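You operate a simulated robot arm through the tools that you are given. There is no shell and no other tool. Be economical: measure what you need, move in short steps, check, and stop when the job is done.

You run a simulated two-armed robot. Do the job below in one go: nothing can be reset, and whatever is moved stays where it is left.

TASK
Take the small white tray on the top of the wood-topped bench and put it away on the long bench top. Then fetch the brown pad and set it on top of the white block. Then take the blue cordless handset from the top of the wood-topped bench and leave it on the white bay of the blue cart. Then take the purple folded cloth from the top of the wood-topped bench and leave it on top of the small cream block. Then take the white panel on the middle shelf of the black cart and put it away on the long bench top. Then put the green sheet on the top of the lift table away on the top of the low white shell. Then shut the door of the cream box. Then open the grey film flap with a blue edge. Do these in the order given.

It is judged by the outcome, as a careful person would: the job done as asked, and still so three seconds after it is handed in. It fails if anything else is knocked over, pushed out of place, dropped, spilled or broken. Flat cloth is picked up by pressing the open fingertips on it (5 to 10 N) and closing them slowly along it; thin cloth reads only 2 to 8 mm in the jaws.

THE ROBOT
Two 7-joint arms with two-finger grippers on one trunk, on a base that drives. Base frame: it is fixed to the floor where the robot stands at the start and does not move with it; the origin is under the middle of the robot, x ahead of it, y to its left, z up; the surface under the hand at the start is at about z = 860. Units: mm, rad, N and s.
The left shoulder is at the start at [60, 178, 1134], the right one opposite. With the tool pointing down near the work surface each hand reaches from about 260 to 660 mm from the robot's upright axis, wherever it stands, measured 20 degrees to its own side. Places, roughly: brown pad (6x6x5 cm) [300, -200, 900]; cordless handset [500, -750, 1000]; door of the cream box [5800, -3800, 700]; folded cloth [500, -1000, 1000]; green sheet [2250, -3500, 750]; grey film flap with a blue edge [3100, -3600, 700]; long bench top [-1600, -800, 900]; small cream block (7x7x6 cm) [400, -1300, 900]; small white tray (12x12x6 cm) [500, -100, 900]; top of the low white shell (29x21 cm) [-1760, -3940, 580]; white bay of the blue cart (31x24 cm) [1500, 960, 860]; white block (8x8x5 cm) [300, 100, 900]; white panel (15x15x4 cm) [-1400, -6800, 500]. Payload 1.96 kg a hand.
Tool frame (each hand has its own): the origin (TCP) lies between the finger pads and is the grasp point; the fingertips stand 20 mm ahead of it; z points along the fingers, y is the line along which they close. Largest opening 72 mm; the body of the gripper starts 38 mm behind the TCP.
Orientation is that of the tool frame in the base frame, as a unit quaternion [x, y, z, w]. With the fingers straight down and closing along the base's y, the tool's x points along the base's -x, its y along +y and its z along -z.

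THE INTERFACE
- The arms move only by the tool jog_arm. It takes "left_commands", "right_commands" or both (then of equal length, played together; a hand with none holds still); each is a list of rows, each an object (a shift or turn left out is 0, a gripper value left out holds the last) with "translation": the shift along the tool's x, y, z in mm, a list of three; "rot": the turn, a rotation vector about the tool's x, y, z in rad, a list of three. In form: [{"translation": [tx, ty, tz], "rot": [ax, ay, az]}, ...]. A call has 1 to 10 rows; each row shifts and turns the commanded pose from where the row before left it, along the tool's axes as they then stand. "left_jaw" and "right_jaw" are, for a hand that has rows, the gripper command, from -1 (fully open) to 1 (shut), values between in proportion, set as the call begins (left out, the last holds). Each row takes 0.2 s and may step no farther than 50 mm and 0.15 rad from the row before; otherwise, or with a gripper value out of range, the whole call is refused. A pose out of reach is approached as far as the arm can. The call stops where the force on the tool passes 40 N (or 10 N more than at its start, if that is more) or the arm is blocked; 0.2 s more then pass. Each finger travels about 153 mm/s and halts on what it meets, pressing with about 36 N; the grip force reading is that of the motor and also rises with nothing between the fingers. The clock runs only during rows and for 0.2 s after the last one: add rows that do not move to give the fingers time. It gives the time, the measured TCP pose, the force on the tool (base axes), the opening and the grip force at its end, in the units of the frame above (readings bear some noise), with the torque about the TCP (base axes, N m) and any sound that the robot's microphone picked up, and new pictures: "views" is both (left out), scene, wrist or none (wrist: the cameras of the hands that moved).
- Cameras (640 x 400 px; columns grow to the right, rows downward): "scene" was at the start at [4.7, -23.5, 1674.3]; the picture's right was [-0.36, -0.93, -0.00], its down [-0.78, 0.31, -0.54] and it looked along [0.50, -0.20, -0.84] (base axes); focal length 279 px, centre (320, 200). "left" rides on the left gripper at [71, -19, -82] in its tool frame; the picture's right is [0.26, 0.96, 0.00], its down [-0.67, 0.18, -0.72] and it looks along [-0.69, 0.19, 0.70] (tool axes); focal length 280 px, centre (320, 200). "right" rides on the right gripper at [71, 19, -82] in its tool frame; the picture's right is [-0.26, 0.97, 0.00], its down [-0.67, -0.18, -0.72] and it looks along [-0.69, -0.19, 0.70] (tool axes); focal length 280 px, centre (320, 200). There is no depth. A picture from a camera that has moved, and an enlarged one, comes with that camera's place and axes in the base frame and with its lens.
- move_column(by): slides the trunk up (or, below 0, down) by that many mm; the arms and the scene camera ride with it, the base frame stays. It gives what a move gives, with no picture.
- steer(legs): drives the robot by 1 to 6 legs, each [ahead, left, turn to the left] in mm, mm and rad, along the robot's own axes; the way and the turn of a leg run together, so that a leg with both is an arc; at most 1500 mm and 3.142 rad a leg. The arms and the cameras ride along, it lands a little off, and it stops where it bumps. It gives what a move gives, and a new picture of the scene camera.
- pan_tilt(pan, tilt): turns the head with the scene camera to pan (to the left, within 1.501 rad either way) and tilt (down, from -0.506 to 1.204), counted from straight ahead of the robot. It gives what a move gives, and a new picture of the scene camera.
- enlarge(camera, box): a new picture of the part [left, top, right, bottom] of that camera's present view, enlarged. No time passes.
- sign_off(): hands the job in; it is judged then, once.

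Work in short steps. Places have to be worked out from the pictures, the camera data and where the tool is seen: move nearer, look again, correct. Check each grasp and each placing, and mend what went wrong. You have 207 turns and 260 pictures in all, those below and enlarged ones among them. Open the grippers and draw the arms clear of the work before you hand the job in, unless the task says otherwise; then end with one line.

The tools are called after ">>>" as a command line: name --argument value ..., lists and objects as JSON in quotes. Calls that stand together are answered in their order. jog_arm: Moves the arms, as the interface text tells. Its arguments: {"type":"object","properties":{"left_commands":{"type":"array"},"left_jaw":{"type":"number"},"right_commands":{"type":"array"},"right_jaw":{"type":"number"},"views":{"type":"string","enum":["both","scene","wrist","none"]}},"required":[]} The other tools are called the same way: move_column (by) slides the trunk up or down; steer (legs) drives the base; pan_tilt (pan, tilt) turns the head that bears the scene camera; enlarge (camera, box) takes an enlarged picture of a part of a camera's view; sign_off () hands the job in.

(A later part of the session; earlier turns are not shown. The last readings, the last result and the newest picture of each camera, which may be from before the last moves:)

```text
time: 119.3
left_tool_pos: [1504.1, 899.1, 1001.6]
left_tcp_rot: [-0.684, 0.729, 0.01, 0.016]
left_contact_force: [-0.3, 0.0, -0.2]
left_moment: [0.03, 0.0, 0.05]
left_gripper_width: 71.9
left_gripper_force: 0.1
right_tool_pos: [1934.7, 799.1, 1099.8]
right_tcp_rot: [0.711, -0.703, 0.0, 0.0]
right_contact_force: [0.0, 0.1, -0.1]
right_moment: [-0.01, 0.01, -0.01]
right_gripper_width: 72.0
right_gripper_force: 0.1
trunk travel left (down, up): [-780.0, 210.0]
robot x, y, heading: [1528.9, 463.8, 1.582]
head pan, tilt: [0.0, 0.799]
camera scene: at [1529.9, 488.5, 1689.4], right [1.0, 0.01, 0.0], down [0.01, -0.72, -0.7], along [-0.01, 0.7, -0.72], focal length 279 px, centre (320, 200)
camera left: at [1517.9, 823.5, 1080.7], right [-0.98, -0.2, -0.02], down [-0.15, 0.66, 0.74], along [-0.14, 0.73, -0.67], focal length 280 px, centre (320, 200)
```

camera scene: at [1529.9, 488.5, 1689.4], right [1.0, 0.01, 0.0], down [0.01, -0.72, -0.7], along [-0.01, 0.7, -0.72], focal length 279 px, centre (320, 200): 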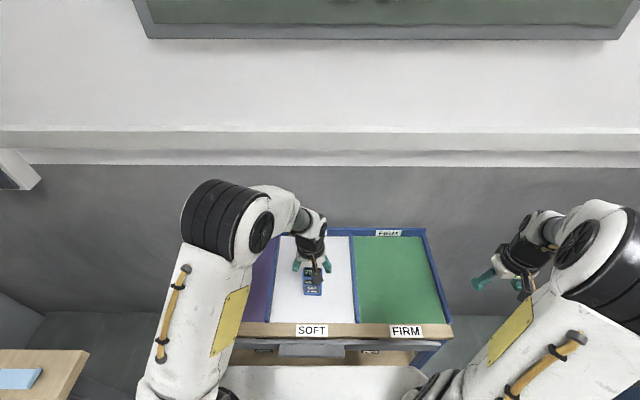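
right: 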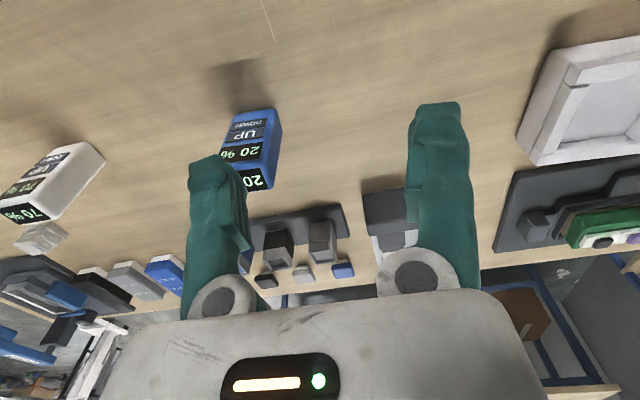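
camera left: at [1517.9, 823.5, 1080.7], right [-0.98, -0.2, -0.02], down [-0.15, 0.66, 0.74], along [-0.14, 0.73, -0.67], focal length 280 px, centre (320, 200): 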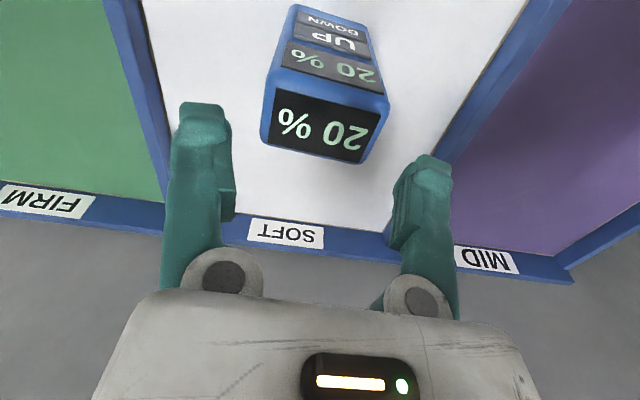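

Handset stands upright in the white bay. Raise and draw back the hand, then reverse to the right end of the bench for the cloth.

>>> jog_arm --left_commands '[{"translation": [0, 0, -40]}, {"translation": [0, 0, -40]}, {"translation": [40, 20, -15]}, {"translation": [30, 30, 0]}]' --views "scene"

>>> steer --legs '[[-1400, 0, 0], [-1060, 0, 0], [0, 1050, 0]]'

>>> pan_tilt --pan 0 --tilt 0.9

```text
time: 120.3
left_tool_pos: [1447.9, 827.7, 1093.5]
left_tcp_rot: [-0.684, 0.729, 0.01, 0.016]
left_contact_force: [0.9, -0.5, -0.3]
left_moment: [-0.04, -0.05, 0.01]
left_gripper_width: 72.1
left_gripper_force: 0.0
right_tool_pos: [1933.6, 800.6, 1100.5]
right_tcp_rot: [0.711, -0.703, 0.002, -0.001]
right_contact_force: [0.4, 0.2, 0.8]
right_moment: [0.03, -0.02, 0.01]
right_gripper_width: 72.1
right_gripper_force: 0.0
trunk travel left (down, up): [-780.0, 210.0]
robot x, y, heading: [1530.8, 467.0, 1.579]
head pan, tilt: [0.0, 0.799]
camera scene: at [1528.5, 487.8, 1689.5], right [1.0, 0.01, 0.0], down [0.01, -0.72, -0.7], along [-0.01, 0.7, -0.72], focal length 279 px, centre (320, 200)
```

scene: 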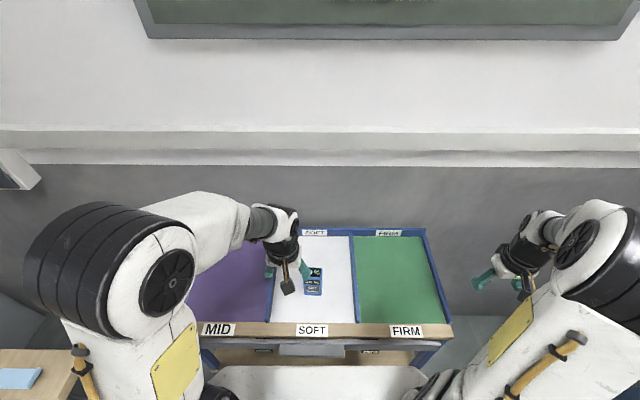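

```text
time: 137.3
left_tool_pos: [429.8, -1631.1, 1093.5]
left_tcp_rot: [-0.683, 0.731, 0.01, 0.016]
left_contact_force: [0.7, -0.5, 0.0]
left_moment: [0.03, 0.0, 0.01]
left_gripper_width: 71.8
left_gripper_force: 0.0
right_tool_pos: [915.0, -1662.1, 1099.8]
right_tcp_rot: [0.71, -0.704, -0.001, 0.0]
right_contact_force: [0.4, 0.7, -1.1]
right_moment: [0.02, 0.01, -0.02]
right_gripper_width: 72.1
right_gripper_force: 0.1
trunk travel left (down, up): [-780.0, 210.0]
robot x, y, heading: [510.1, -1992.4, 1.58]
head pan, tilt: [0.0, 0.799]
camera scene: at [510.4, -1971.2, 1689.5], right [1.0, 0.01, 0.0], down [0.0, -0.72, -0.7], along [0.0, 0.7, -0.72], focal length 279 px, centre (320, 200)
```

scene: 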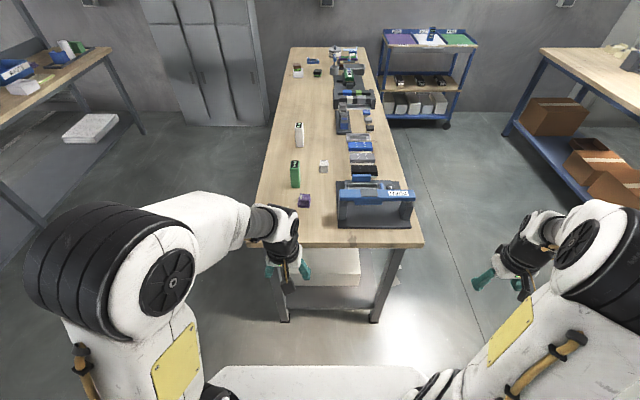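

```text
time: 137.9
left_tool_pos: [430.9, -1631.0, 1092.9]
left_tcp_rot: [-0.683, 0.73, 0.009, 0.015]
left_contact_force: [0.4, 0.0, 0.4]
left_moment: [-0.01, 0.01, 0.01]
left_gripper_width: 72.1
left_gripper_force: 0.1
right_tool_pos: [915.1, -1662.0, 1101.1]
right_tcp_rot: [0.71, -0.704, 0.001, 0.0]
right_contact_force: [0.0, 0.2, 0.1]
right_moment: [0.01, 0.01, 0.03]
right_gripper_width: 71.8
right_gripper_force: 0.1
trunk travel left (down, up): [-780.0, 210.0]
robot x, y, heading: [513.2, -1992.3, 1.579]
head pan, tilt: [0.0, 0.901]
camera scene: at [509.9, -1976.4, 1681.6], right [1.0, 0.01, 0.0], down [0.01, -0.78, -0.62], along [0.0, 0.62, -0.78], focal length 279 px, centre (320, 200)
```

scene: 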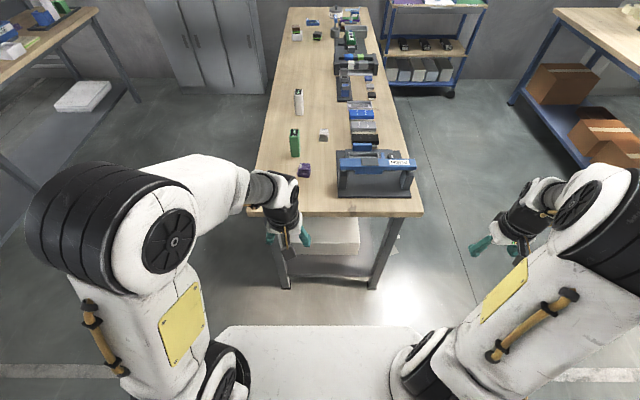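

Path clear; drive up 335 mm to the bench end.

>>> steer --legs '[[335, 0, 0]]'

>>> pan_tilt --pan 0.1 --tilt 1.05

>>> enlarge --camera "left" --box '[0, 0, 640, 400]'

```text
time: 140.1
left_tool_pos: [429.6, -1296.8, 1092.6]
left_tcp_rot: [-0.683, 0.73, 0.011, 0.016]
left_contact_force: [-0.3, -0.4, 0.8]
left_moment: [0.02, 0.0, -0.01]
left_gripper_width: 72.1
left_gripper_force: 0.0
right_tool_pos: [914.3, -1326.8, 1099.3]
right_tcp_rot: [0.71, -0.704, 0.0, 0.0]
right_contact_force: [-0.1, 0.0, 0.3]
right_moment: [0.01, 0.0, 0.02]
right_gripper_width: 72.3
right_gripper_force: 0.1
trunk travel left (down, up): [-780.0, 210.0]
robot x, y, heading: [509.2, -1655.7, 1.576]
head pan, tilt: [0.0, 0.901]
camera scene: at [507.9, -1642.0, 1681.6], right [1.0, 0.01, 0.0], down [0.01, -0.78, -0.62], along [0.0, 0.62, -0.78], focal length 279 px, centre (320, 200)
```

scene: 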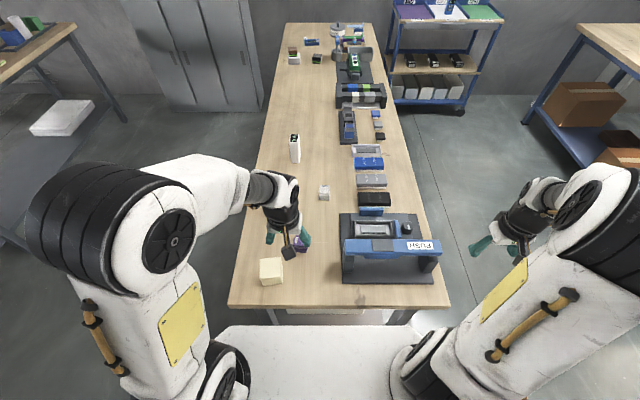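

```text
time: 140.8
left_tool_pos: [429.2, -1295.8, 1092.4]
left_tcp_rot: [-0.683, 0.73, 0.008, 0.015]
left_contact_force: [0.4, 0.3, 0.7]
left_moment: [-0.04, -0.03, -0.01]
left_gripper_width: 72.2
left_gripper_force: 0.0
right_tool_pos: [913.1, -1325.8, 1098.8]
right_tcp_rot: [0.71, -0.705, 0.0, 0.0]
right_contact_force: [-0.7, -0.2, -0.4]
right_moment: [-0.04, 0.0, 0.04]
right_gripper_width: 71.9
right_gripper_force: 0.0
trunk travel left (down, up): [-780.0, 210.0]
robot x, y, heading: [507.0, -1657.7, 1.581]
head pan, tilt: [0.099, 1.051]
camera scene: at [501.4, -1650.1, 1670.9], right [0.99, 0.11, 0.0], down [0.09, -0.86, -0.5], along [-0.05, 0.49, -0.87], focal length 279 px, centre (320, 200)
```

scene: 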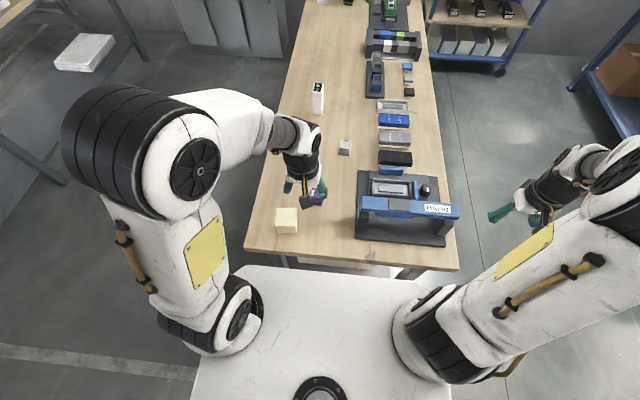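

```text
1.00 times, centred on (320, 200) of left (not enlarged: the box is as wide or as high as the picture)
camera zoom: at [442.3, -1370.8, 1171.6], right [-0.98, -0.2, -0.02], down [-0.14, 0.66, 0.74], along [-0.13, 0.73, -0.68], focal length 280 px, centre (320, 200)
```

zoom: 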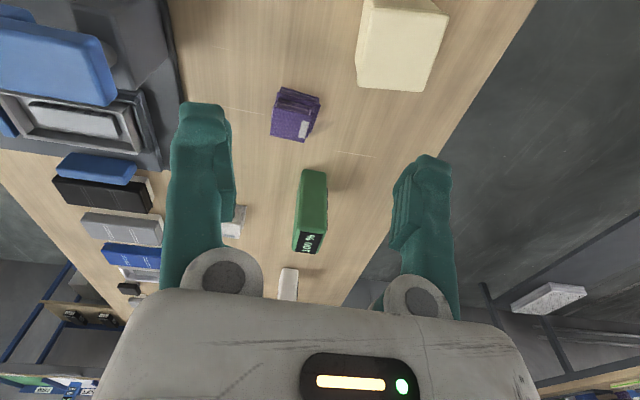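

Zoom on the cloth in the wrist view.

>>> enlarge --camera "left" --box '[250, 70, 346, 160]'

>>> enlarge --camera "left" --box '[330, 0, 470, 100]'

```text
4.44 times, centred on (298, 115) of left
camera zoom: at [442.3, -1370.8, 1171.6], right [-0.98, -0.2, -0.02], down [-0.14, 0.66, 0.74], along [-0.13, 0.73, -0.68], focal length 1246 px, centre (418, 578)
```

zoom: 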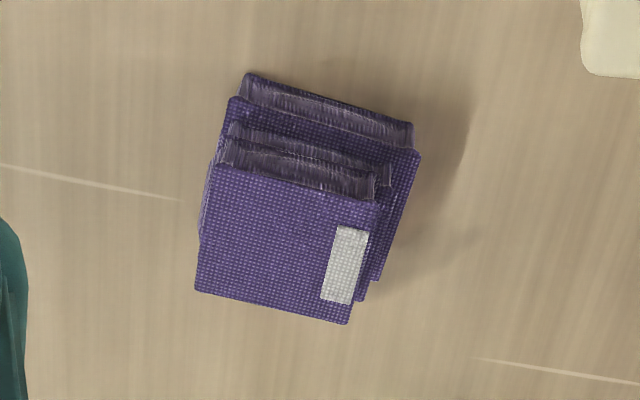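

```text
4.00 times, centred on (400, 50) of left
camera zoom: at [442.3, -1370.8, 1171.6], right [-0.98, -0.2, -0.02], down [-0.14, 0.66, 0.74], along [-0.13, 0.73, -0.68], focal length 1122 px, centre (0, 800)
```

zoom: 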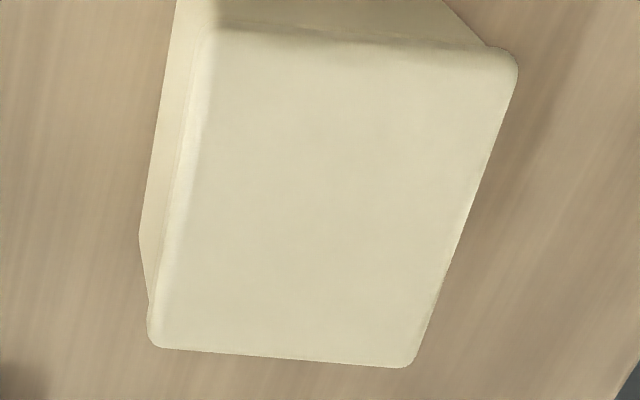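

Cloth stack ≈(443,-1192), ~43 mm wide along x, top z≈900, edges along base axes. Square the hand and hover over it.

>>> jog_arm --left_commands '[{"rot": [0, 0, -0.067]}, {"translation": [-35, -5, 35]}, {"translation": [-35, -5, 35]}, {"translation": [-34, -4, 35]}, {}]'

```text
time: 142.0
left_tool_pos: [441.3, -1187.9, 992.3]
left_tcp_rot: [-0.706, 0.707, 0.01, 0.016]
left_contact_force: [-0.1, -0.6, 0.0]
left_moment: [-0.01, 0.01, 0.03]
left_gripper_width: 71.9
left_gripper_force: 0.2
right_tool_pos: [912.4, -1325.8, 1099.5]
right_tcp_rot: [0.71, -0.704, -0.001, 0.0]
right_contact_force: [-0.3, -0.5, 0.7]
right_moment: [0.03, 0.03, 0.02]
right_gripper_width: 72.0
right_gripper_force: 0.1
trunk travel left (down, up): [-780.0, 210.0]
robot x, y, heading: [512.9, -1658.1, 1.577]
head pan, tilt: [0.099, 1.051]
camera scene: at [501.4, -1651.7, 1670.9], right [0.99, 0.11, 0.0], down [0.09, -0.86, -0.5], along [-0.05, 0.49, -0.87], focal length 279 px, centre (320, 200)
camera left: at [460.4, -1262.4, 1071.5], right [-0.96, -0.26, -0.02], down [-0.19, 0.65, 0.74], along [-0.18, 0.71, -0.68], focal length 280 px, centre (320, 200)
```

scene: 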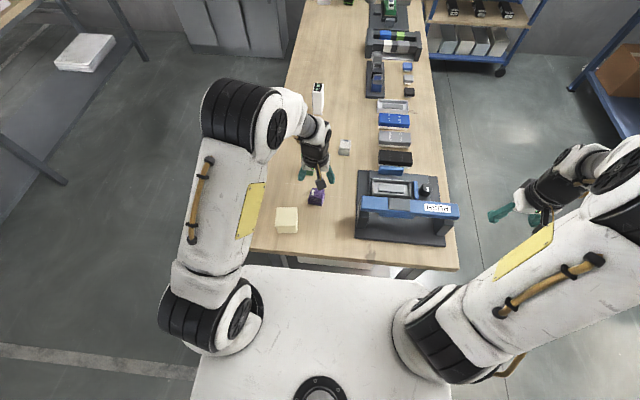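
left: 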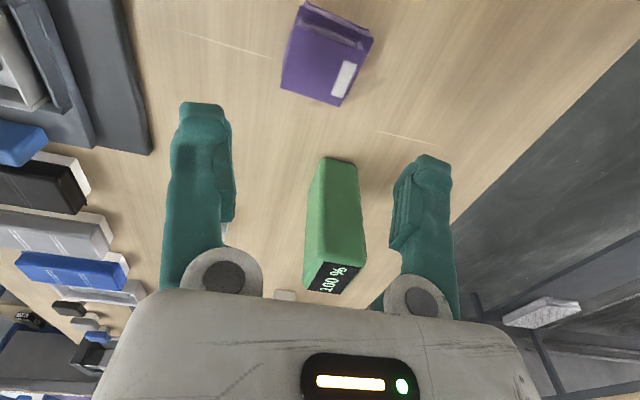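

Refined: stack centre (445,-1199), top ≈905. Correct and descend.

>>> jog_arm --left_commands '[{"translation": [11, -4, 30]}, {"translation": [0, 0, 40]}, {"translation": [0, 0, 26]}, {"translation": [0, 0, 8]}, {}]' --views "wrist"

```text
time: 143.2
left_tool_pos: [448.2, -1197.3, 886.8]
left_tcp_rot: [-0.706, 0.708, 0.009, 0.016]
left_contact_force: [-0.4, 0.3, 0.0]
left_moment: [-0.02, -0.01, -0.01]
left_gripper_width: 71.9
left_gripper_force: 0.1
right_tool_pos: [913.6, -1326.4, 1098.7]
right_tcp_rot: [0.709, -0.705, -0.001, 0.0]
right_contact_force: [-0.4, 0.4, -0.4]
right_moment: [-0.01, 0.0, -0.04]
right_gripper_width: 72.1
right_gripper_force: 0.0
trunk travel left (down, up): [-780.0, 210.0]
robot x, y, heading: [507.2, -1657.5, 1.579]
head pan, tilt: [0.099, 1.051]
camera left: at [466.5, -1270.0, 965.8], right [-0.96, -0.26, -0.02], down [-0.19, 0.65, 0.74], along [-0.18, 0.71, -0.68], focal length 280 px, centre (320, 200)
```

left: 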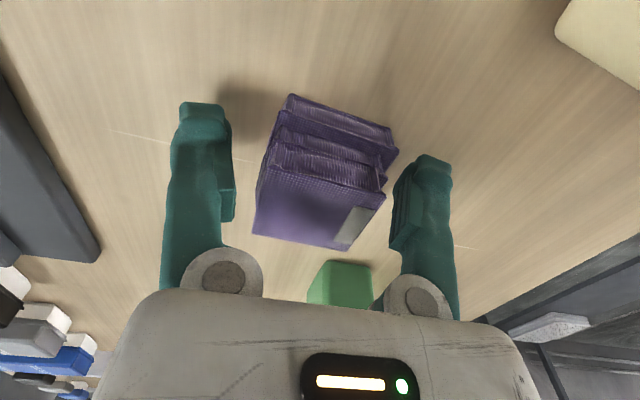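

The stack sits between the fingers; close and lift gently.

>>> jog_arm --left_commands '[{}, {}, {}, {}, {"translation": [0, 0, -15]}, {"translation": [0, 0, -30]}, {}]' --left_jaw 1

```text
time: 144.8
left_tool_pos: [447.4, -1197.3, 931.4]
left_tcp_rot: [0.707, -0.707, -0.009, -0.015]
left_contact_force: [0.1, 0.2, -0.3]
left_moment: [-0.03, 0.02, -0.03]
left_gripper_width: 53.4
left_gripper_force: 36.3
right_tool_pos: [913.5, -1325.0, 1098.7]
right_tcp_rot: [0.709, -0.705, 0.0, 0.0]
right_contact_force: [-0.2, 0.2, -0.4]
right_moment: [0.02, 0.0, -0.02]
right_gripper_width: 72.1
right_gripper_force: 0.0
trunk travel left (down, up): [-780.0, 210.0]
robot x, y, heading: [509.0, -1657.4, 1.578]
head pan, tilt: [0.099, 1.051]
camera scene: at [501.4, -1650.1, 1670.9], right [0.99, 0.11, 0.0], down [0.09, -0.86, -0.5], along [-0.05, 0.49, -0.87], focal length 279 px, centre (320, 200)
camera left: at [465.9, -1271.1, 1010.9], right [-0.96, -0.26, -0.02], down [-0.19, 0.65, 0.74], along [-0.18, 0.71, -0.68], focal length 280 px, centre (320, 200)
```

scene: 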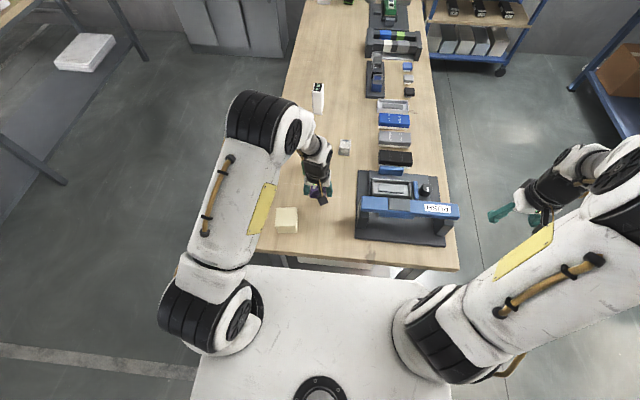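
left: 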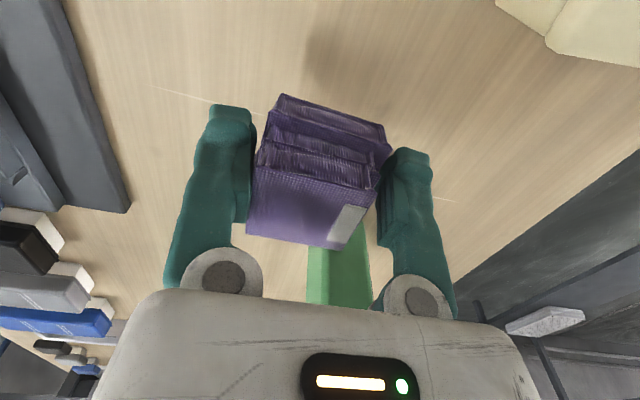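

Held and lifted. Now locate the cream block precisely.

>>> enlarge --camera "scene" --box '[240, 180, 340, 242]'

```text
6.40 times, centred on (290, 211) of scene
camera zoom: at [501.4, -1650.1, 1670.9], right [0.99, 0.11, 0.0], down [0.09, -0.86, -0.5], along [-0.05, 0.49, -0.87], focal length 1787 px, centre (512, 130)
```

zoom: 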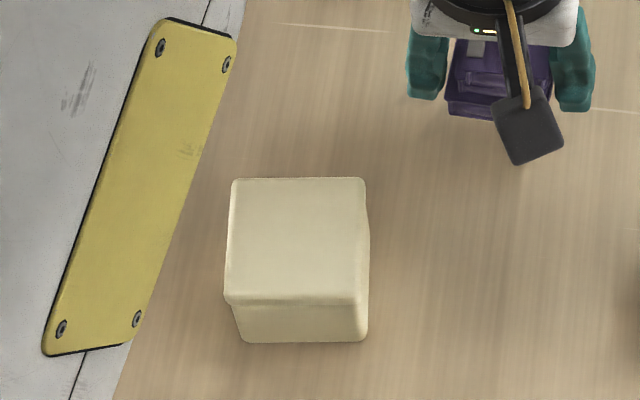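

Cream block top centre ≈(362,-1290), top z≈906, yaw +6°. Raise, move over and align.

>>> jog_arm --left_commands '[{"translation": [0, 0, -45]}, {"translation": [30, 28, -10]}, {"translation": [30, 29, 0]}, {"translation": [30, 29, 0]}, {"rot": [0, 0, -0.1]}, {"translation": [0, 0, 20]}, {}]'

>>> enlarge --camera "scene" --box '[240, 180, 340, 242]'

```text
time: 146.4
left_tool_pos: [361.2, -1288.0, 962.9]
left_tcp_rot: [0.742, -0.67, -0.009, -0.017]
left_contact_force: [-0.2, 0.7, -0.5]
left_moment: [0.02, 0.02, 0.02]
left_gripper_width: 52.8
left_gripper_force: 36.2
right_tool_pos: [913.6, -1326.3, 1099.0]
right_tcp_rot: [0.709, -0.705, 0.0, -0.001]
right_contact_force: [-0.3, 0.4, 1.0]
right_moment: [0.06, -0.03, -0.03]
right_gripper_width: 72.1
right_gripper_force: 0.0
trunk travel left (down, up): [-780.0, 210.0]
robot x, y, heading: [510.3, -1659.6, 1.571]
head pan, tilt: [0.099, 1.051]
camera scene: at [501.2, -1651.7, 1670.9], right [0.99, 0.11, 0.0], down [0.09, -0.86, -0.5], along [-0.05, 0.49, -0.87], focal length 279 px, centre (320, 200)
camera left: at [386.7, -1360.4, 1042.2], right [-0.93, -0.36, -0.02], down [-0.26, 0.63, 0.74], along [-0.25, 0.69, -0.68], focal length 280 px, centre (320, 200)
```

scene: 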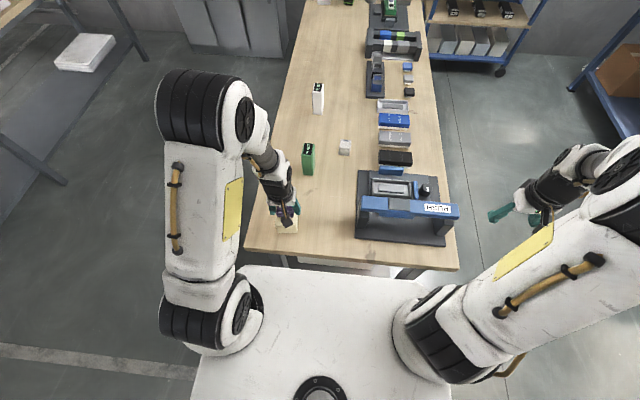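
left: 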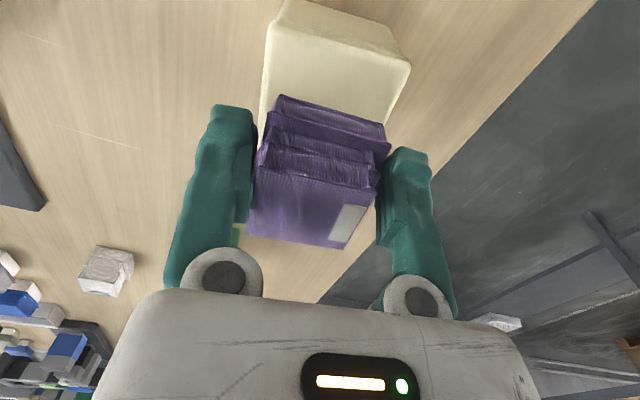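

```text
6.40 times, centred on (290, 211) of scene
camera zoom: at [501.2, -1651.7, 1670.9], right [0.99, 0.11, 0.0], down [0.09, -0.86, -0.5], along [-0.05, 0.49, -0.87], focal length 1787 px, centre (512, 130)
```

zoom: 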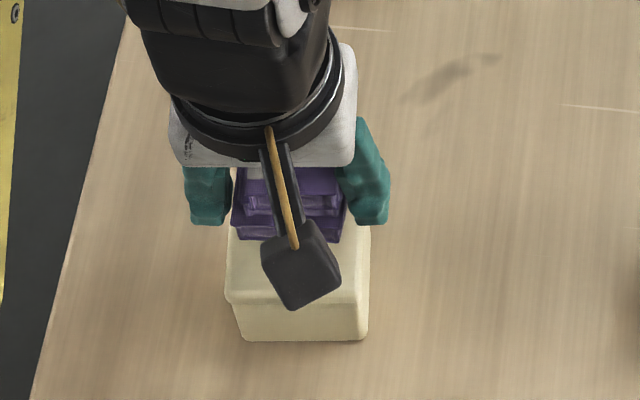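

Wrist view confirms the block corners; the cloth is centred. Lower to contact.

>>> jog_arm --left_commands '[{"translation": [0, 0, 12]}, {"translation": [0, 0, 5]}, {"translation": [0, 0, 4]}, {"translation": [0, 0, 3]}, {"translation": [0, 0, 2]}, {"translation": [0, 0, 2]}, {}]' --views "wrist"

```text
time: 147.3
left_tool_pos: [361.6, -1287.0, 946.0]
left_tcp_rot: [0.742, -0.67, -0.012, -0.02]
left_contact_force: [-2.5, -7.2, 35.0]
left_moment: [-0.61, 0.04, -0.02]
left_gripper_width: 52.5
left_gripper_force: 35.9
right_tool_pos: [913.4, -1329.1, 1100.3]
right_tcp_rot: [0.709, -0.705, -0.001, -0.001]
right_contact_force: [0.7, 0.3, 0.4]
right_moment: [-0.04, -0.01, -0.03]
right_gripper_width: 72.0
right_gripper_force: 0.0
trunk travel left (down, up): [-780.0, 210.0]
robot x, y, heading: [510.0, -1657.6, 1.579]
head pan, tilt: [0.099, 1.051]
stopped in row 4 (left hand): the force on the tool passed its limit at 48 N (the readings are from after the stop); the commanded pose is now the measured one
camera left: at [387.3, -1360.1, 1024.3], right [-0.93, -0.36, -0.02], down [-0.26, 0.62, 0.74], along [-0.25, 0.7, -0.67], focal length 280 px, centre (320, 200)
```

left: 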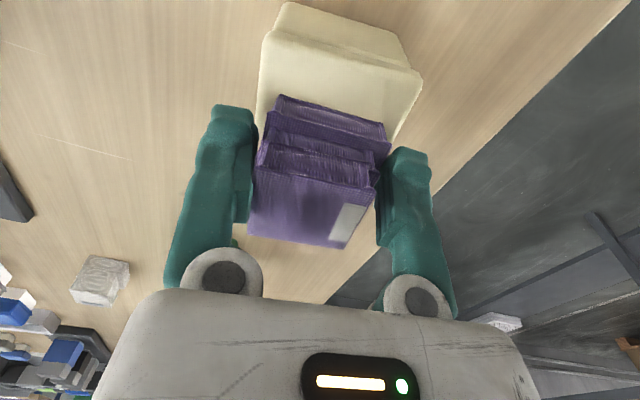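

Contact at 946, so the block is a bit taller and its centre nearer (y≈-1297). Shift 8 mm toward me, touch down again and release.

>>> jog_arm --left_commands '[{"translation": [0, 0, -4]}, {"translation": [8, 0, 0]}, {}, {"translation": [0, 0, 2]}, {"translation": [0, 0, 1]}, {}]' --views "none"

>>> jog_arm --left_commands '[{}, {}, {}]' --left_jaw -1 --views "wrist"

>>> jog_arm --left_commands '[{"translation": [0, 0, -10]}, {"translation": [0, 0, -20]}, {"translation": [0, 0, -40]}, {"translation": [0, 0, -40]}, {"translation": [0, 0, -35]}, {}]'

>>> enlarge --camera "scene" --box '[240, 180, 340, 242]'

```text
time: 148.7
left_tool_pos: [362.6, -1293.2, 946.7]
left_tcp_rot: [0.742, -0.67, -0.012, -0.02]
left_contact_force: [-3.9, 2.0, 30.8]
left_moment: [-0.26, 0.0, 0.04]
left_gripper_width: 52.4
left_gripper_force: 36.0
right_tool_pos: [913.7, -1328.1, 1100.2]
right_tcp_rot: [0.71, -0.705, 0.0, 0.0]
right_contact_force: [-0.5, 0.0, 0.5]
right_moment: [0.02, 0.02, -0.03]
right_gripper_width: 72.0
right_gripper_force: 0.1
trunk travel left (down, up): [-780.0, 210.0]
robot x, y, heading: [505.9, -1660.2, 1.579]
head pan, tilt: [0.099, 1.051]
```

```text
time: 149.5
left_tool_pos: [362.5, -1293.8, 944.0]
left_tcp_rot: [0.742, -0.67, -0.01, -0.018]
left_contact_force: [0.2, 0.7, 0.8]
left_moment: [0.01, -0.01, -0.01]
left_gripper_width: 72.2
left_gripper_force: 0.1
right_tool_pos: [912.8, -1325.6, 1099.0]
right_tcp_rot: [0.709, -0.705, 0.0, 0.0]
right_contact_force: [-0.5, -0.8, -0.8]
right_moment: [-0.01, 0.03, 0.01]
right_gripper_width: 72.0
right_gripper_force: 0.0
trunk travel left (down, up): [-780.0, 210.0]
robot x, y, heading: [505.7, -1660.4, 1.578]
head pan, tilt: [0.099, 1.051]
camera left: at [388.0, -1365.1, 1022.8], right [-0.93, -0.36, -0.02], down [-0.26, 0.62, 0.74], along [-0.25, 0.7, -0.67], focal length 280 px, centre (320, 200)
```

left: 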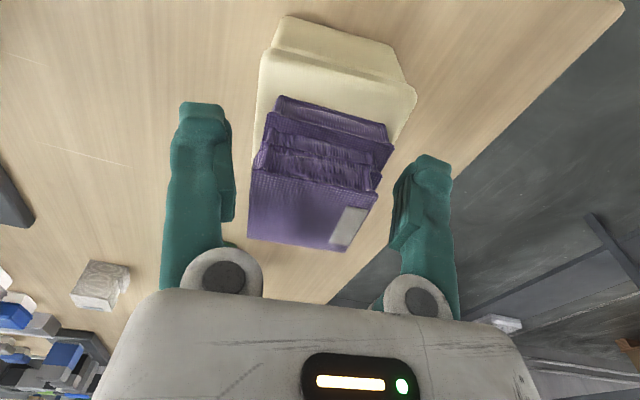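

```text
time: 150.9
left_tool_pos: [361.2, -1299.1, 1089.3]
left_tcp_rot: [0.742, -0.67, -0.01, -0.019]
left_contact_force: [-0.1, -0.4, -0.3]
left_moment: [-0.04, -0.02, -0.01]
left_gripper_width: 72.1
left_gripper_force: 0.0
right_tool_pos: [912.7, -1325.3, 1098.8]
right_tcp_rot: [0.709, -0.705, 0.0, 0.0]
right_contact_force: [0.4, 0.8, -0.8]
right_moment: [-0.01, 0.01, 0.02]
right_gripper_width: 72.0
right_gripper_force: 0.1
trunk travel left (down, up): [-780.0, 210.0]
robot x, y, heading: [505.7, -1656.8, 1.579]
head pan, tilt: [0.099, 1.051]
camera scene: at [501.3, -1650.3, 1670.9], right [0.99, 0.11, 0.0], down [0.09, -0.86, -0.5], along [-0.05, 0.49, -0.87], focal length 279 px, centre (320, 200)
camera left: at [386.6, -1371.0, 1168.1], right [-0.93, -0.36, -0.02], down [-0.26, 0.62, 0.74], along [-0.25, 0.7, -0.67], focal length 280 px, centre (320, 200)
```

scene: 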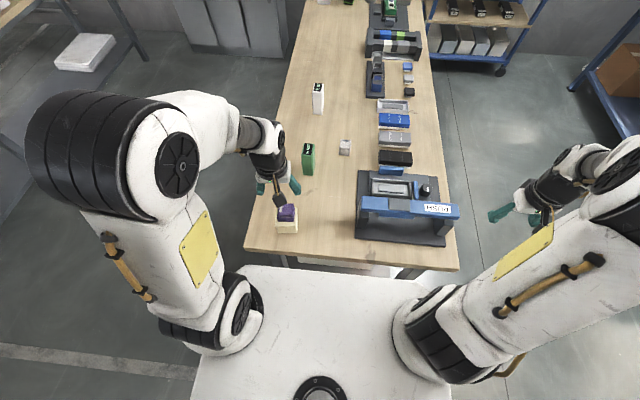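
left: 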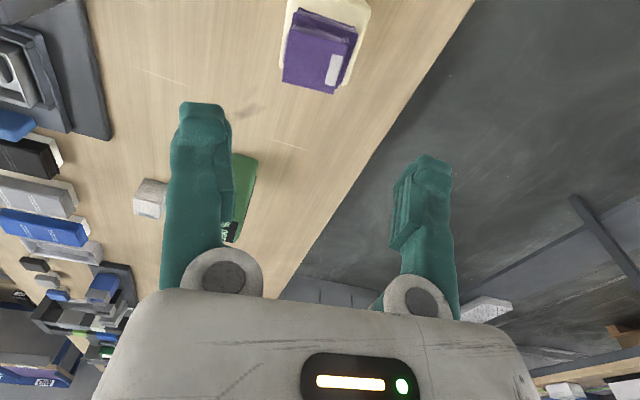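

```text
6.40 times, centred on (290, 211) of scene
camera zoom: at [501.3, -1650.3, 1670.9], right [0.99, 0.11, 0.0], down [0.09, -0.86, -0.5], along [-0.05, 0.49, -0.87], focal length 1787 px, centre (512, 130)
```

zoom: 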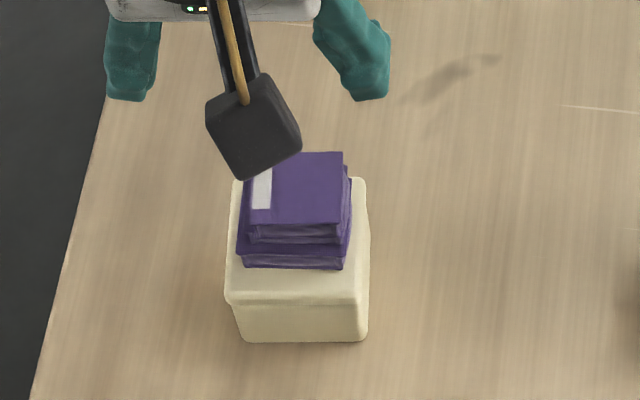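

Cloth rests on the cream block. Next the white panel: back off, slide left and turn around to view the route south.

>>> steer --legs '[[-300, 0, 0], [0, 950, 0], [0, 0, 3.14]]'

>>> pan_tilt --pan 0 --tilt 0.25

>>> pan_tilt --pan 0 --tilt 0.6

```text
time: 164.9
left_tool_pos: [-295.0, -2328.7, 1088.5]
left_tcp_rot: [0.669, 0.743, -0.019, 0.011]
left_contact_force: [-0.5, -0.4, 0.2]
left_moment: [0.03, 0.02, -0.02]
left_gripper_width: 72.3
left_gripper_force: 0.0
right_tool_pos: [-848.6, -2302.5, 1098.6]
right_tcp_rot: [0.704, 0.71, 0.0, 0.0]
right_contact_force: [0.4, 0.6, -0.2]
right_moment: [0.01, -0.02, 0.02]
right_gripper_width: 72.0
right_gripper_force: 0.0
trunk travel left (down, up): [-780.0, 210.0]
robot x, y, heading: [-443.4, -1968.7, -1.562]
head pan, tilt: [0.099, 1.051]
camera scene: at [-437.0, -1973.3, 1670.9], right [-0.99, -0.11, 0.0], down [-0.09, 0.86, -0.5], along [0.05, -0.49, -0.87], focal length 279 px, centre (320, 200)
```

scene: 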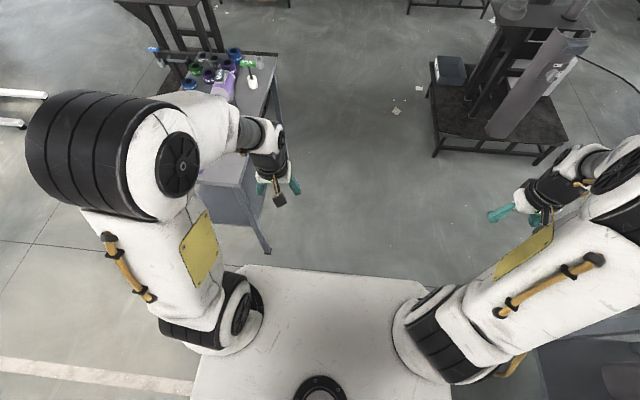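

```text
time: 166.0
left_tool_pos: [-295.3, -2328.4, 1089.3]
left_tcp_rot: [0.67, 0.742, -0.019, 0.011]
left_contact_force: [-0.3, 0.5, -0.3]
left_moment: [0.0, 0.03, 0.01]
left_gripper_width: 72.0
left_gripper_force: 0.1
right_tool_pos: [-847.6, -2303.4, 1100.1]
right_tcp_rot: [0.704, 0.71, 0.0, 0.0]
right_contact_force: [0.5, -0.2, 0.4]
right_moment: [0.0, -0.02, -0.02]
right_gripper_width: 72.2
right_gripper_force: 0.1
trunk travel left (down, up): [-780.0, 210.0]
robot x, y, heading: [-444.2, -1971.0, -1.562]
head pan, tilt: [0.0, 0.25]
camera scene: at [-443.3, -2000.7, 1738.5], right [-1.0, -0.01, 0.0], down [0.0, 0.25, -0.97], along [0.01, -0.97, -0.25], focal length 279 px, centre (320, 200)
```

scene: 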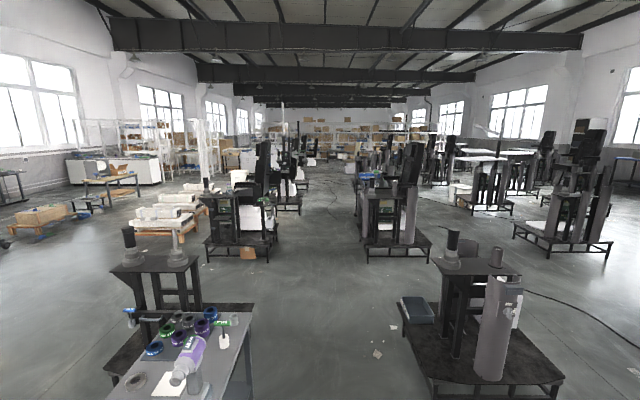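

```text
time: 166.8
left_tool_pos: [-294.8, -2329.5, 1089.4]
left_tcp_rot: [0.67, 0.742, -0.019, 0.01]
left_contact_force: [0.2, -0.3, 0.7]
left_moment: [-0.03, -0.05, -0.03]
left_gripper_width: 72.1
left_gripper_force: 0.1
right_tool_pos: [-847.4, -2302.3, 1100.3]
right_tcp_rot: [0.704, 0.71, 0.001, 0.0]
right_contact_force: [1.0, 0.0, 0.4]
right_moment: [-0.02, -0.01, 0.02]
right_gripper_width: 72.2
right_gripper_force: 0.1
trunk travel left (down, up): [-780.0, 210.0]
robot x, y, heading: [-443.7, -1970.0, -1.562]
head pan, tilt: [0.0, 0.6]
camera scene: at [-443.4, -1995.7, 1706.4], right [-1.0, -0.01, 0.0], down [0.0, 0.56, -0.83], along [0.01, -0.83, -0.56], focal length 279 px, centre (320, 200)
```

scene: 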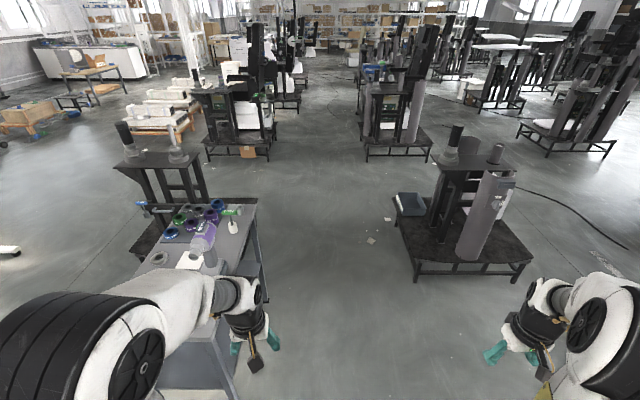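

The panel's cart is the second on the right of the aisle. Tuck the right hand inward and drive down the aisle centre (x≈-640) to y≈-4600.

>>> jog_arm --right_commands '[{"translation": [0, 45, 0]}, {"translation": [0, 45, 0]}, {"translation": [0, 45, 0]}, {"translation": [0, 30, 0]}]' --views "none"

>>> steer --legs '[[0, -200, -0.008], [1300, 0, 0], [1300, 0, 0]]'

>>> pan_tilt --pan -0.5 --tilt 0.5

```text
time: 167.8
left_tool_pos: [-295.3, -2328.8, 1090.0]
left_tcp_rot: [0.669, 0.743, -0.019, 0.011]
left_contact_force: [0.1, -0.6, 0.2]
left_moment: [0.02, 0.02, -0.01]
left_gripper_width: 72.1
left_gripper_force: 0.1
right_tool_pos: [-681.2, -2302.0, 1099.0]
right_tcp_rot: [0.704, 0.71, 0.0, 0.0]
right_contact_force: [0.4, 0.0, -0.4]
right_moment: [0.03, 0.0, 0.02]
right_gripper_width: 71.9
right_gripper_force: 0.0
trunk travel left (down, up): [-780.0, 210.0]
robot x, y, heading: [-446.2, -1967.1, -1.561]
head pan, tilt: [0.0, 0.6]
```

```text
time: 181.7
left_tool_pos: [-500.2, -4942.0, 1089.8]
left_tcp_rot: [0.673, 0.74, -0.02, 0.011]
left_contact_force: [0.9, 0.1, 0.2]
left_moment: [0.0, -0.03, 0.01]
left_gripper_width: 71.9
left_gripper_force: 0.0
right_tool_pos: [-886.9, -4911.4, 1099.3]
right_tcp_rot: [0.707, 0.707, -0.001, 0.0]
right_contact_force: [0.7, 0.0, -0.8]
right_moment: [-0.01, 0.0, 0.0]
right_gripper_width: 71.9
right_gripper_force: 0.1
trunk travel left (down, up): [-780.0, 210.0]
robot x, y, heading: [-643.4, -4583.2, -1.57]
head pan, tilt: [0.0, 0.6]
camera scene: at [-645.2, -4607.7, 1706.3], right [-1.0, 0.0, 0.0], down [0.0, 0.56, -0.83], along [0.0, -0.83, -0.56], focal length 279 px, centre (320, 200)
```

scene: 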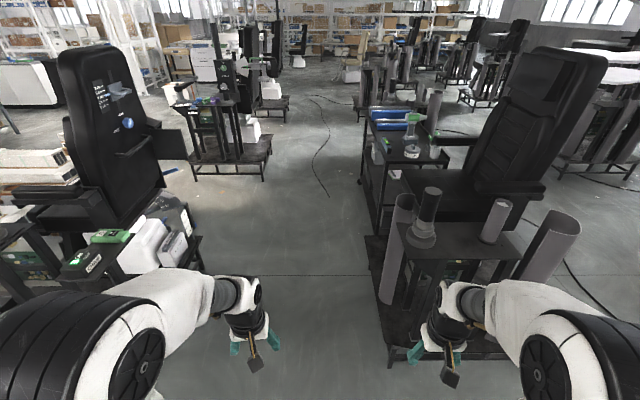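

```text
time: 182.7
left_tool_pos: [-500.8, -4942.8, 1089.5]
left_tcp_rot: [0.673, 0.74, -0.02, 0.011]
left_contact_force: [-0.3, -0.1, 0.4]
left_moment: [-0.04, -0.02, -0.02]
left_gripper_width: 72.3
left_gripper_force: 0.1
right_tool_pos: [-887.4, -4911.4, 1098.9]
right_tcp_rot: [0.707, 0.708, 0.0, 0.0]
right_contact_force: [-0.2, -0.4, 0.6]
right_moment: [-0.02, 0.0, 0.02]
right_gripper_width: 72.2
right_gripper_force: 0.0
trunk travel left (down, up): [-780.0, 210.0]
robot x, y, heading: [-647.2, -4582.3, -1.57]
head pan, tilt: [-0.499, 0.499]
camera scene: at [-688.6, -4599.2, 1715.4], right [-0.88, 0.48, 0.0], down [0.23, 0.42, -0.88], along [-0.42, -0.77, -0.48], focal length 279 px, centre (320, 200)
```

scene: 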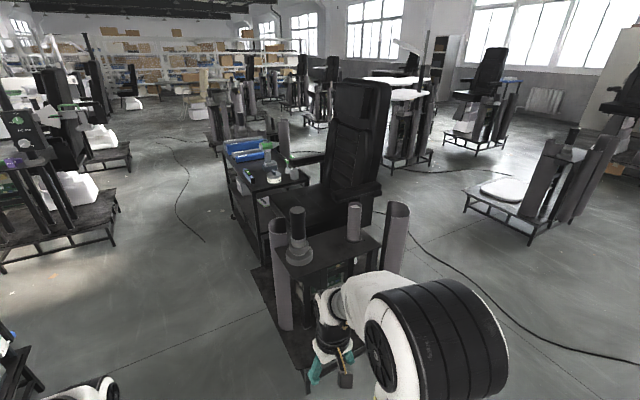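

The black cart with the blue bin on top spans about x -1100…-1550, y -6370…-7500. Drive alongside it and turn to face it.

>>> steer --legs '[[0, 200, 0], [1100, 0, 0], [1100, 0, 0], [0, 0, -1.571]]'

>>> pan_tilt --pan 0 --tilt 0.8

```text
time: 198.5
left_tool_pos: [-812.4, -6911.7, 1089.5]
left_tcp_rot: [0.999, 0.047, -0.021, -0.006]
left_contact_force: [-0.5, 1.2, -0.2]
left_moment: [0.0, 0.0, 0.01]
left_gripper_width: 72.3
left_gripper_force: 0.1
right_tool_pos: [-780.4, -6525.0, 1100.4]
right_tcp_rot: [1.0, -0.001, 0.0, 0.001]
right_contact_force: [0.6, 0.3, 0.3]
right_moment: [0.04, 0.05, -0.01]
right_gripper_width: 72.2
right_gripper_force: 0.0
trunk travel left (down, up): [-780.0, 210.0]
robot x, y, heading: [-447.0, -6767.2, 3.142]
head pan, tilt: [-0.499, 0.499]
camera scene: at [-470.6, -6721.5, 1715.4], right [0.48, 0.88, 0.0], down [0.42, -0.23, -0.88], along [-0.77, 0.42, -0.48], focal length 279 px, centre (320, 200)
```

scene: 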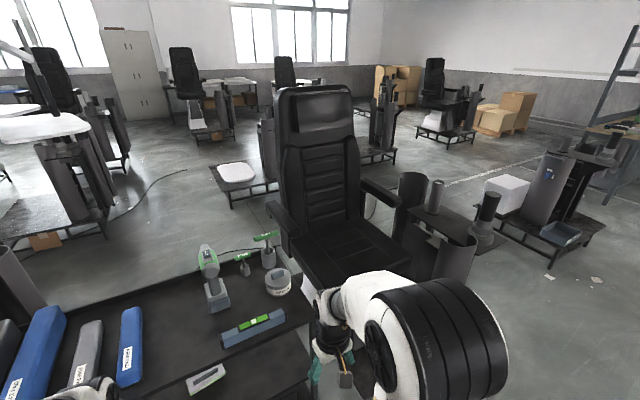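

```text
time: 199.4
left_tool_pos: [-810.5, -6911.4, 1090.2]
left_tcp_rot: [0.999, 0.047, -0.021, -0.006]
left_contact_force: [0.0, 0.4, 0.4]
left_moment: [0.01, 0.0, 0.02]
left_gripper_width: 71.7
left_gripper_force: 0.1
right_tool_pos: [-780.1, -6525.1, 1099.2]
right_tcp_rot: [1.0, -0.001, 0.0, 0.001]
right_contact_force: [0.0, -0.1, 0.8]
right_moment: [-0.02, -0.01, 0.01]
right_gripper_width: 72.0
right_gripper_force: 0.1
trunk travel left (down, up): [-780.0, 210.0]
robot x, y, heading: [-451.7, -6764.6, 3.141]
head pan, tilt: [0.0, 0.799]
camera scene: at [-471.4, -6764.9, 1689.5], right [0.0, 1.0, 0.0], down [0.72, 0.0, -0.7], along [-0.7, 0.0, -0.72], focal length 279 px, centre (320, 200)
```

scene: 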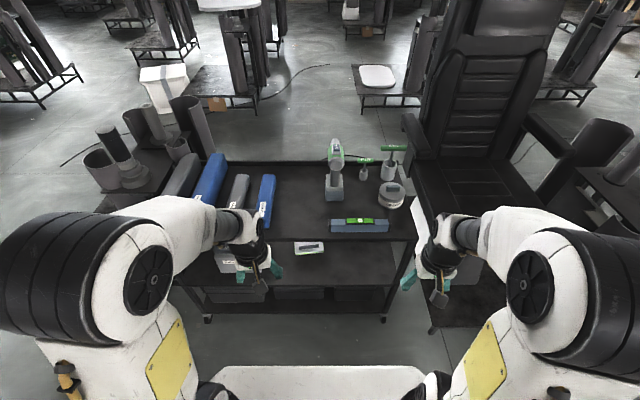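

Lower the trunk 500 mm to look into the middle shelf (hands are in front of the cart edge x≈-1082, clear).

>>> move_column --by -500

>>> pan_tilt --pan 0 --tilt 0.6

```text
refused: -500 is not a number from -400 to 400
```

```text
time: 200.2
left_tool_pos: [-811.9, -6911.9, 1089.8]
left_tcp_rot: [0.999, 0.047, -0.021, -0.006]
left_contact_force: [1.2, -1.0, -0.3]
left_moment: [0.0, -0.02, 0.0]
left_gripper_width: 71.9
left_gripper_force: 0.1
right_tool_pos: [-780.7, -6524.3, 1099.4]
right_tcp_rot: [1.0, 0.0, 0.0, -0.001]
right_contact_force: [-0.3, -0.6, 0.2]
right_moment: [-0.01, 0.0, -0.01]
right_gripper_width: 72.0
right_gripper_force: 0.1
trunk travel left (down, up): [-780.0, 210.0]
robot x, y, heading: [-449.3, -6767.4, 3.14]
head pan, tilt: [0.0, 0.6]
camera scene: at [-479.1, -6765.1, 1706.3], right [0.0, 1.0, 0.0], down [0.57, 0.0, -0.82], along [-0.82, 0.0, -0.57], focal length 279 px, centre (320, 200)
```

scene: 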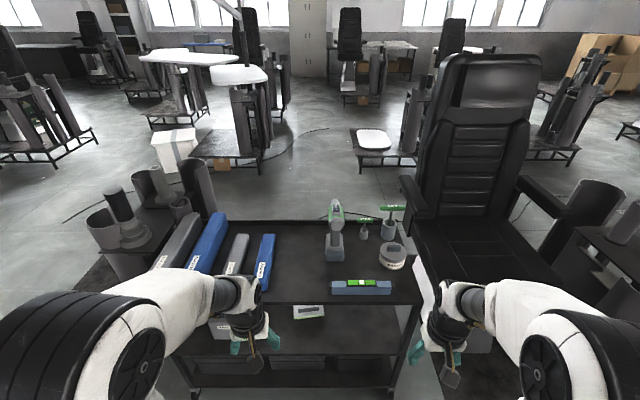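

>>> move_column --by -400

>>> pan_tilt --pan 0 --tilt 0.7

```text
time: 204.0
left_tool_pos: [-811.0, -6912.9, 689.9]
left_tcp_rot: [0.999, 0.048, -0.022, -0.006]
left_contact_force: [-0.4, -0.7, -0.3]
left_moment: [-0.02, 0.04, -0.01]
left_gripper_width: 72.3
left_gripper_force: 0.0
right_tool_pos: [-781.5, -6524.3, 699.6]
right_tcp_rot: [1.0, 0.0, 0.0, 0.0]
right_contact_force: [-0.4, 0.5, -0.1]
right_moment: [0.02, 0.01, -0.01]
right_gripper_width: 72.1
right_gripper_force: 0.0
trunk travel left (down, up): [-380.0, 610.0]
robot x, y, heading: [-453.3, -6767.9, 3.141]
head pan, tilt: [0.0, 0.6]
```

```text
time: 204.7
left_tool_pos: [-810.7, -6911.8, 689.3]
left_tcp_rot: [0.999, 0.047, -0.021, -0.006]
left_contact_force: [0.6, -0.3, 0.2]
left_moment: [-0.01, -0.01, -0.01]
left_gripper_width: 71.9
left_gripper_force: 0.1
right_tool_pos: [-780.3, -6525.0, 699.0]
right_tcp_rot: [1.0, 0.0, 0.0, -0.001]
right_contact_force: [0.1, 0.0, 0.3]
right_moment: [-0.03, 0.02, -0.02]
right_gripper_width: 72.3
right_gripper_force: 0.1
trunk travel left (down, up): [-380.0, 610.0]
robot x, y, heading: [-451.3, -6768.1, 3.145]
head pan, tilt: [0.0, 0.7]
camera scene: at [-475.6, -6765.1, 1297.7], right [0.0, 1.0, 0.0], down [0.64, 0.0, -0.77], along [-0.77, 0.0, -0.64], focal length 279 px, centre (320, 200)
```

scene: 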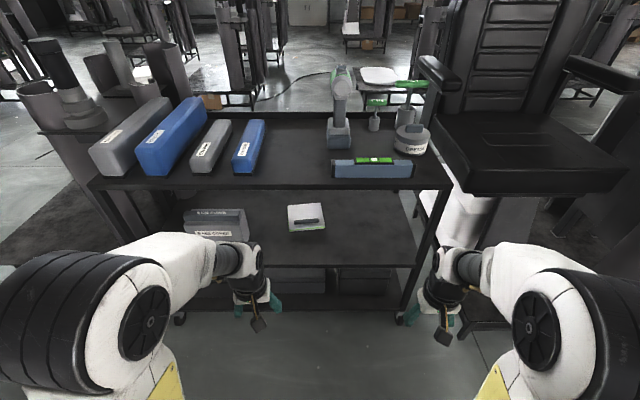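

I see the white panel with a dark handle on the middle shelf; zoom.

>>> enlarge --camera "scene" --box '[170, 160, 450, 330]'

>>> enlarge --camera "scene" --box '[265, 185, 345, 245]'

```text
2.29 times, centred on (310, 245) of scene
camera zoom: at [-475.6, -6765.1, 1297.7], right [0.0, 1.0, 0.0], down [0.64, 0.0, -0.77], along [-0.77, 0.0, -0.64], focal length 638 px, centre (343, 97)
```

zoom: 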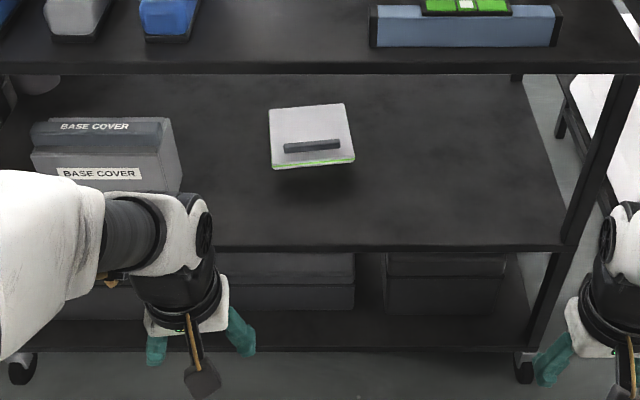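

```text
6.67 times, centred on (305, 215) of scene
camera zoom: at [-475.6, -6765.1, 1297.7], right [0.0, 1.0, 0.0], down [0.64, 0.0, -0.77], along [-0.77, 0.0, -0.64], focal length 1862 px, centre (420, 100)
```

zoom: 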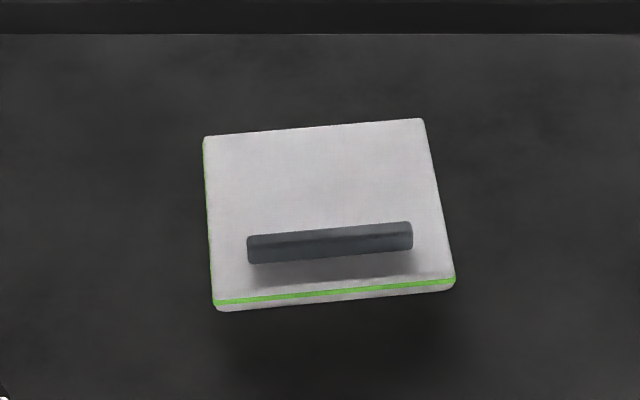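

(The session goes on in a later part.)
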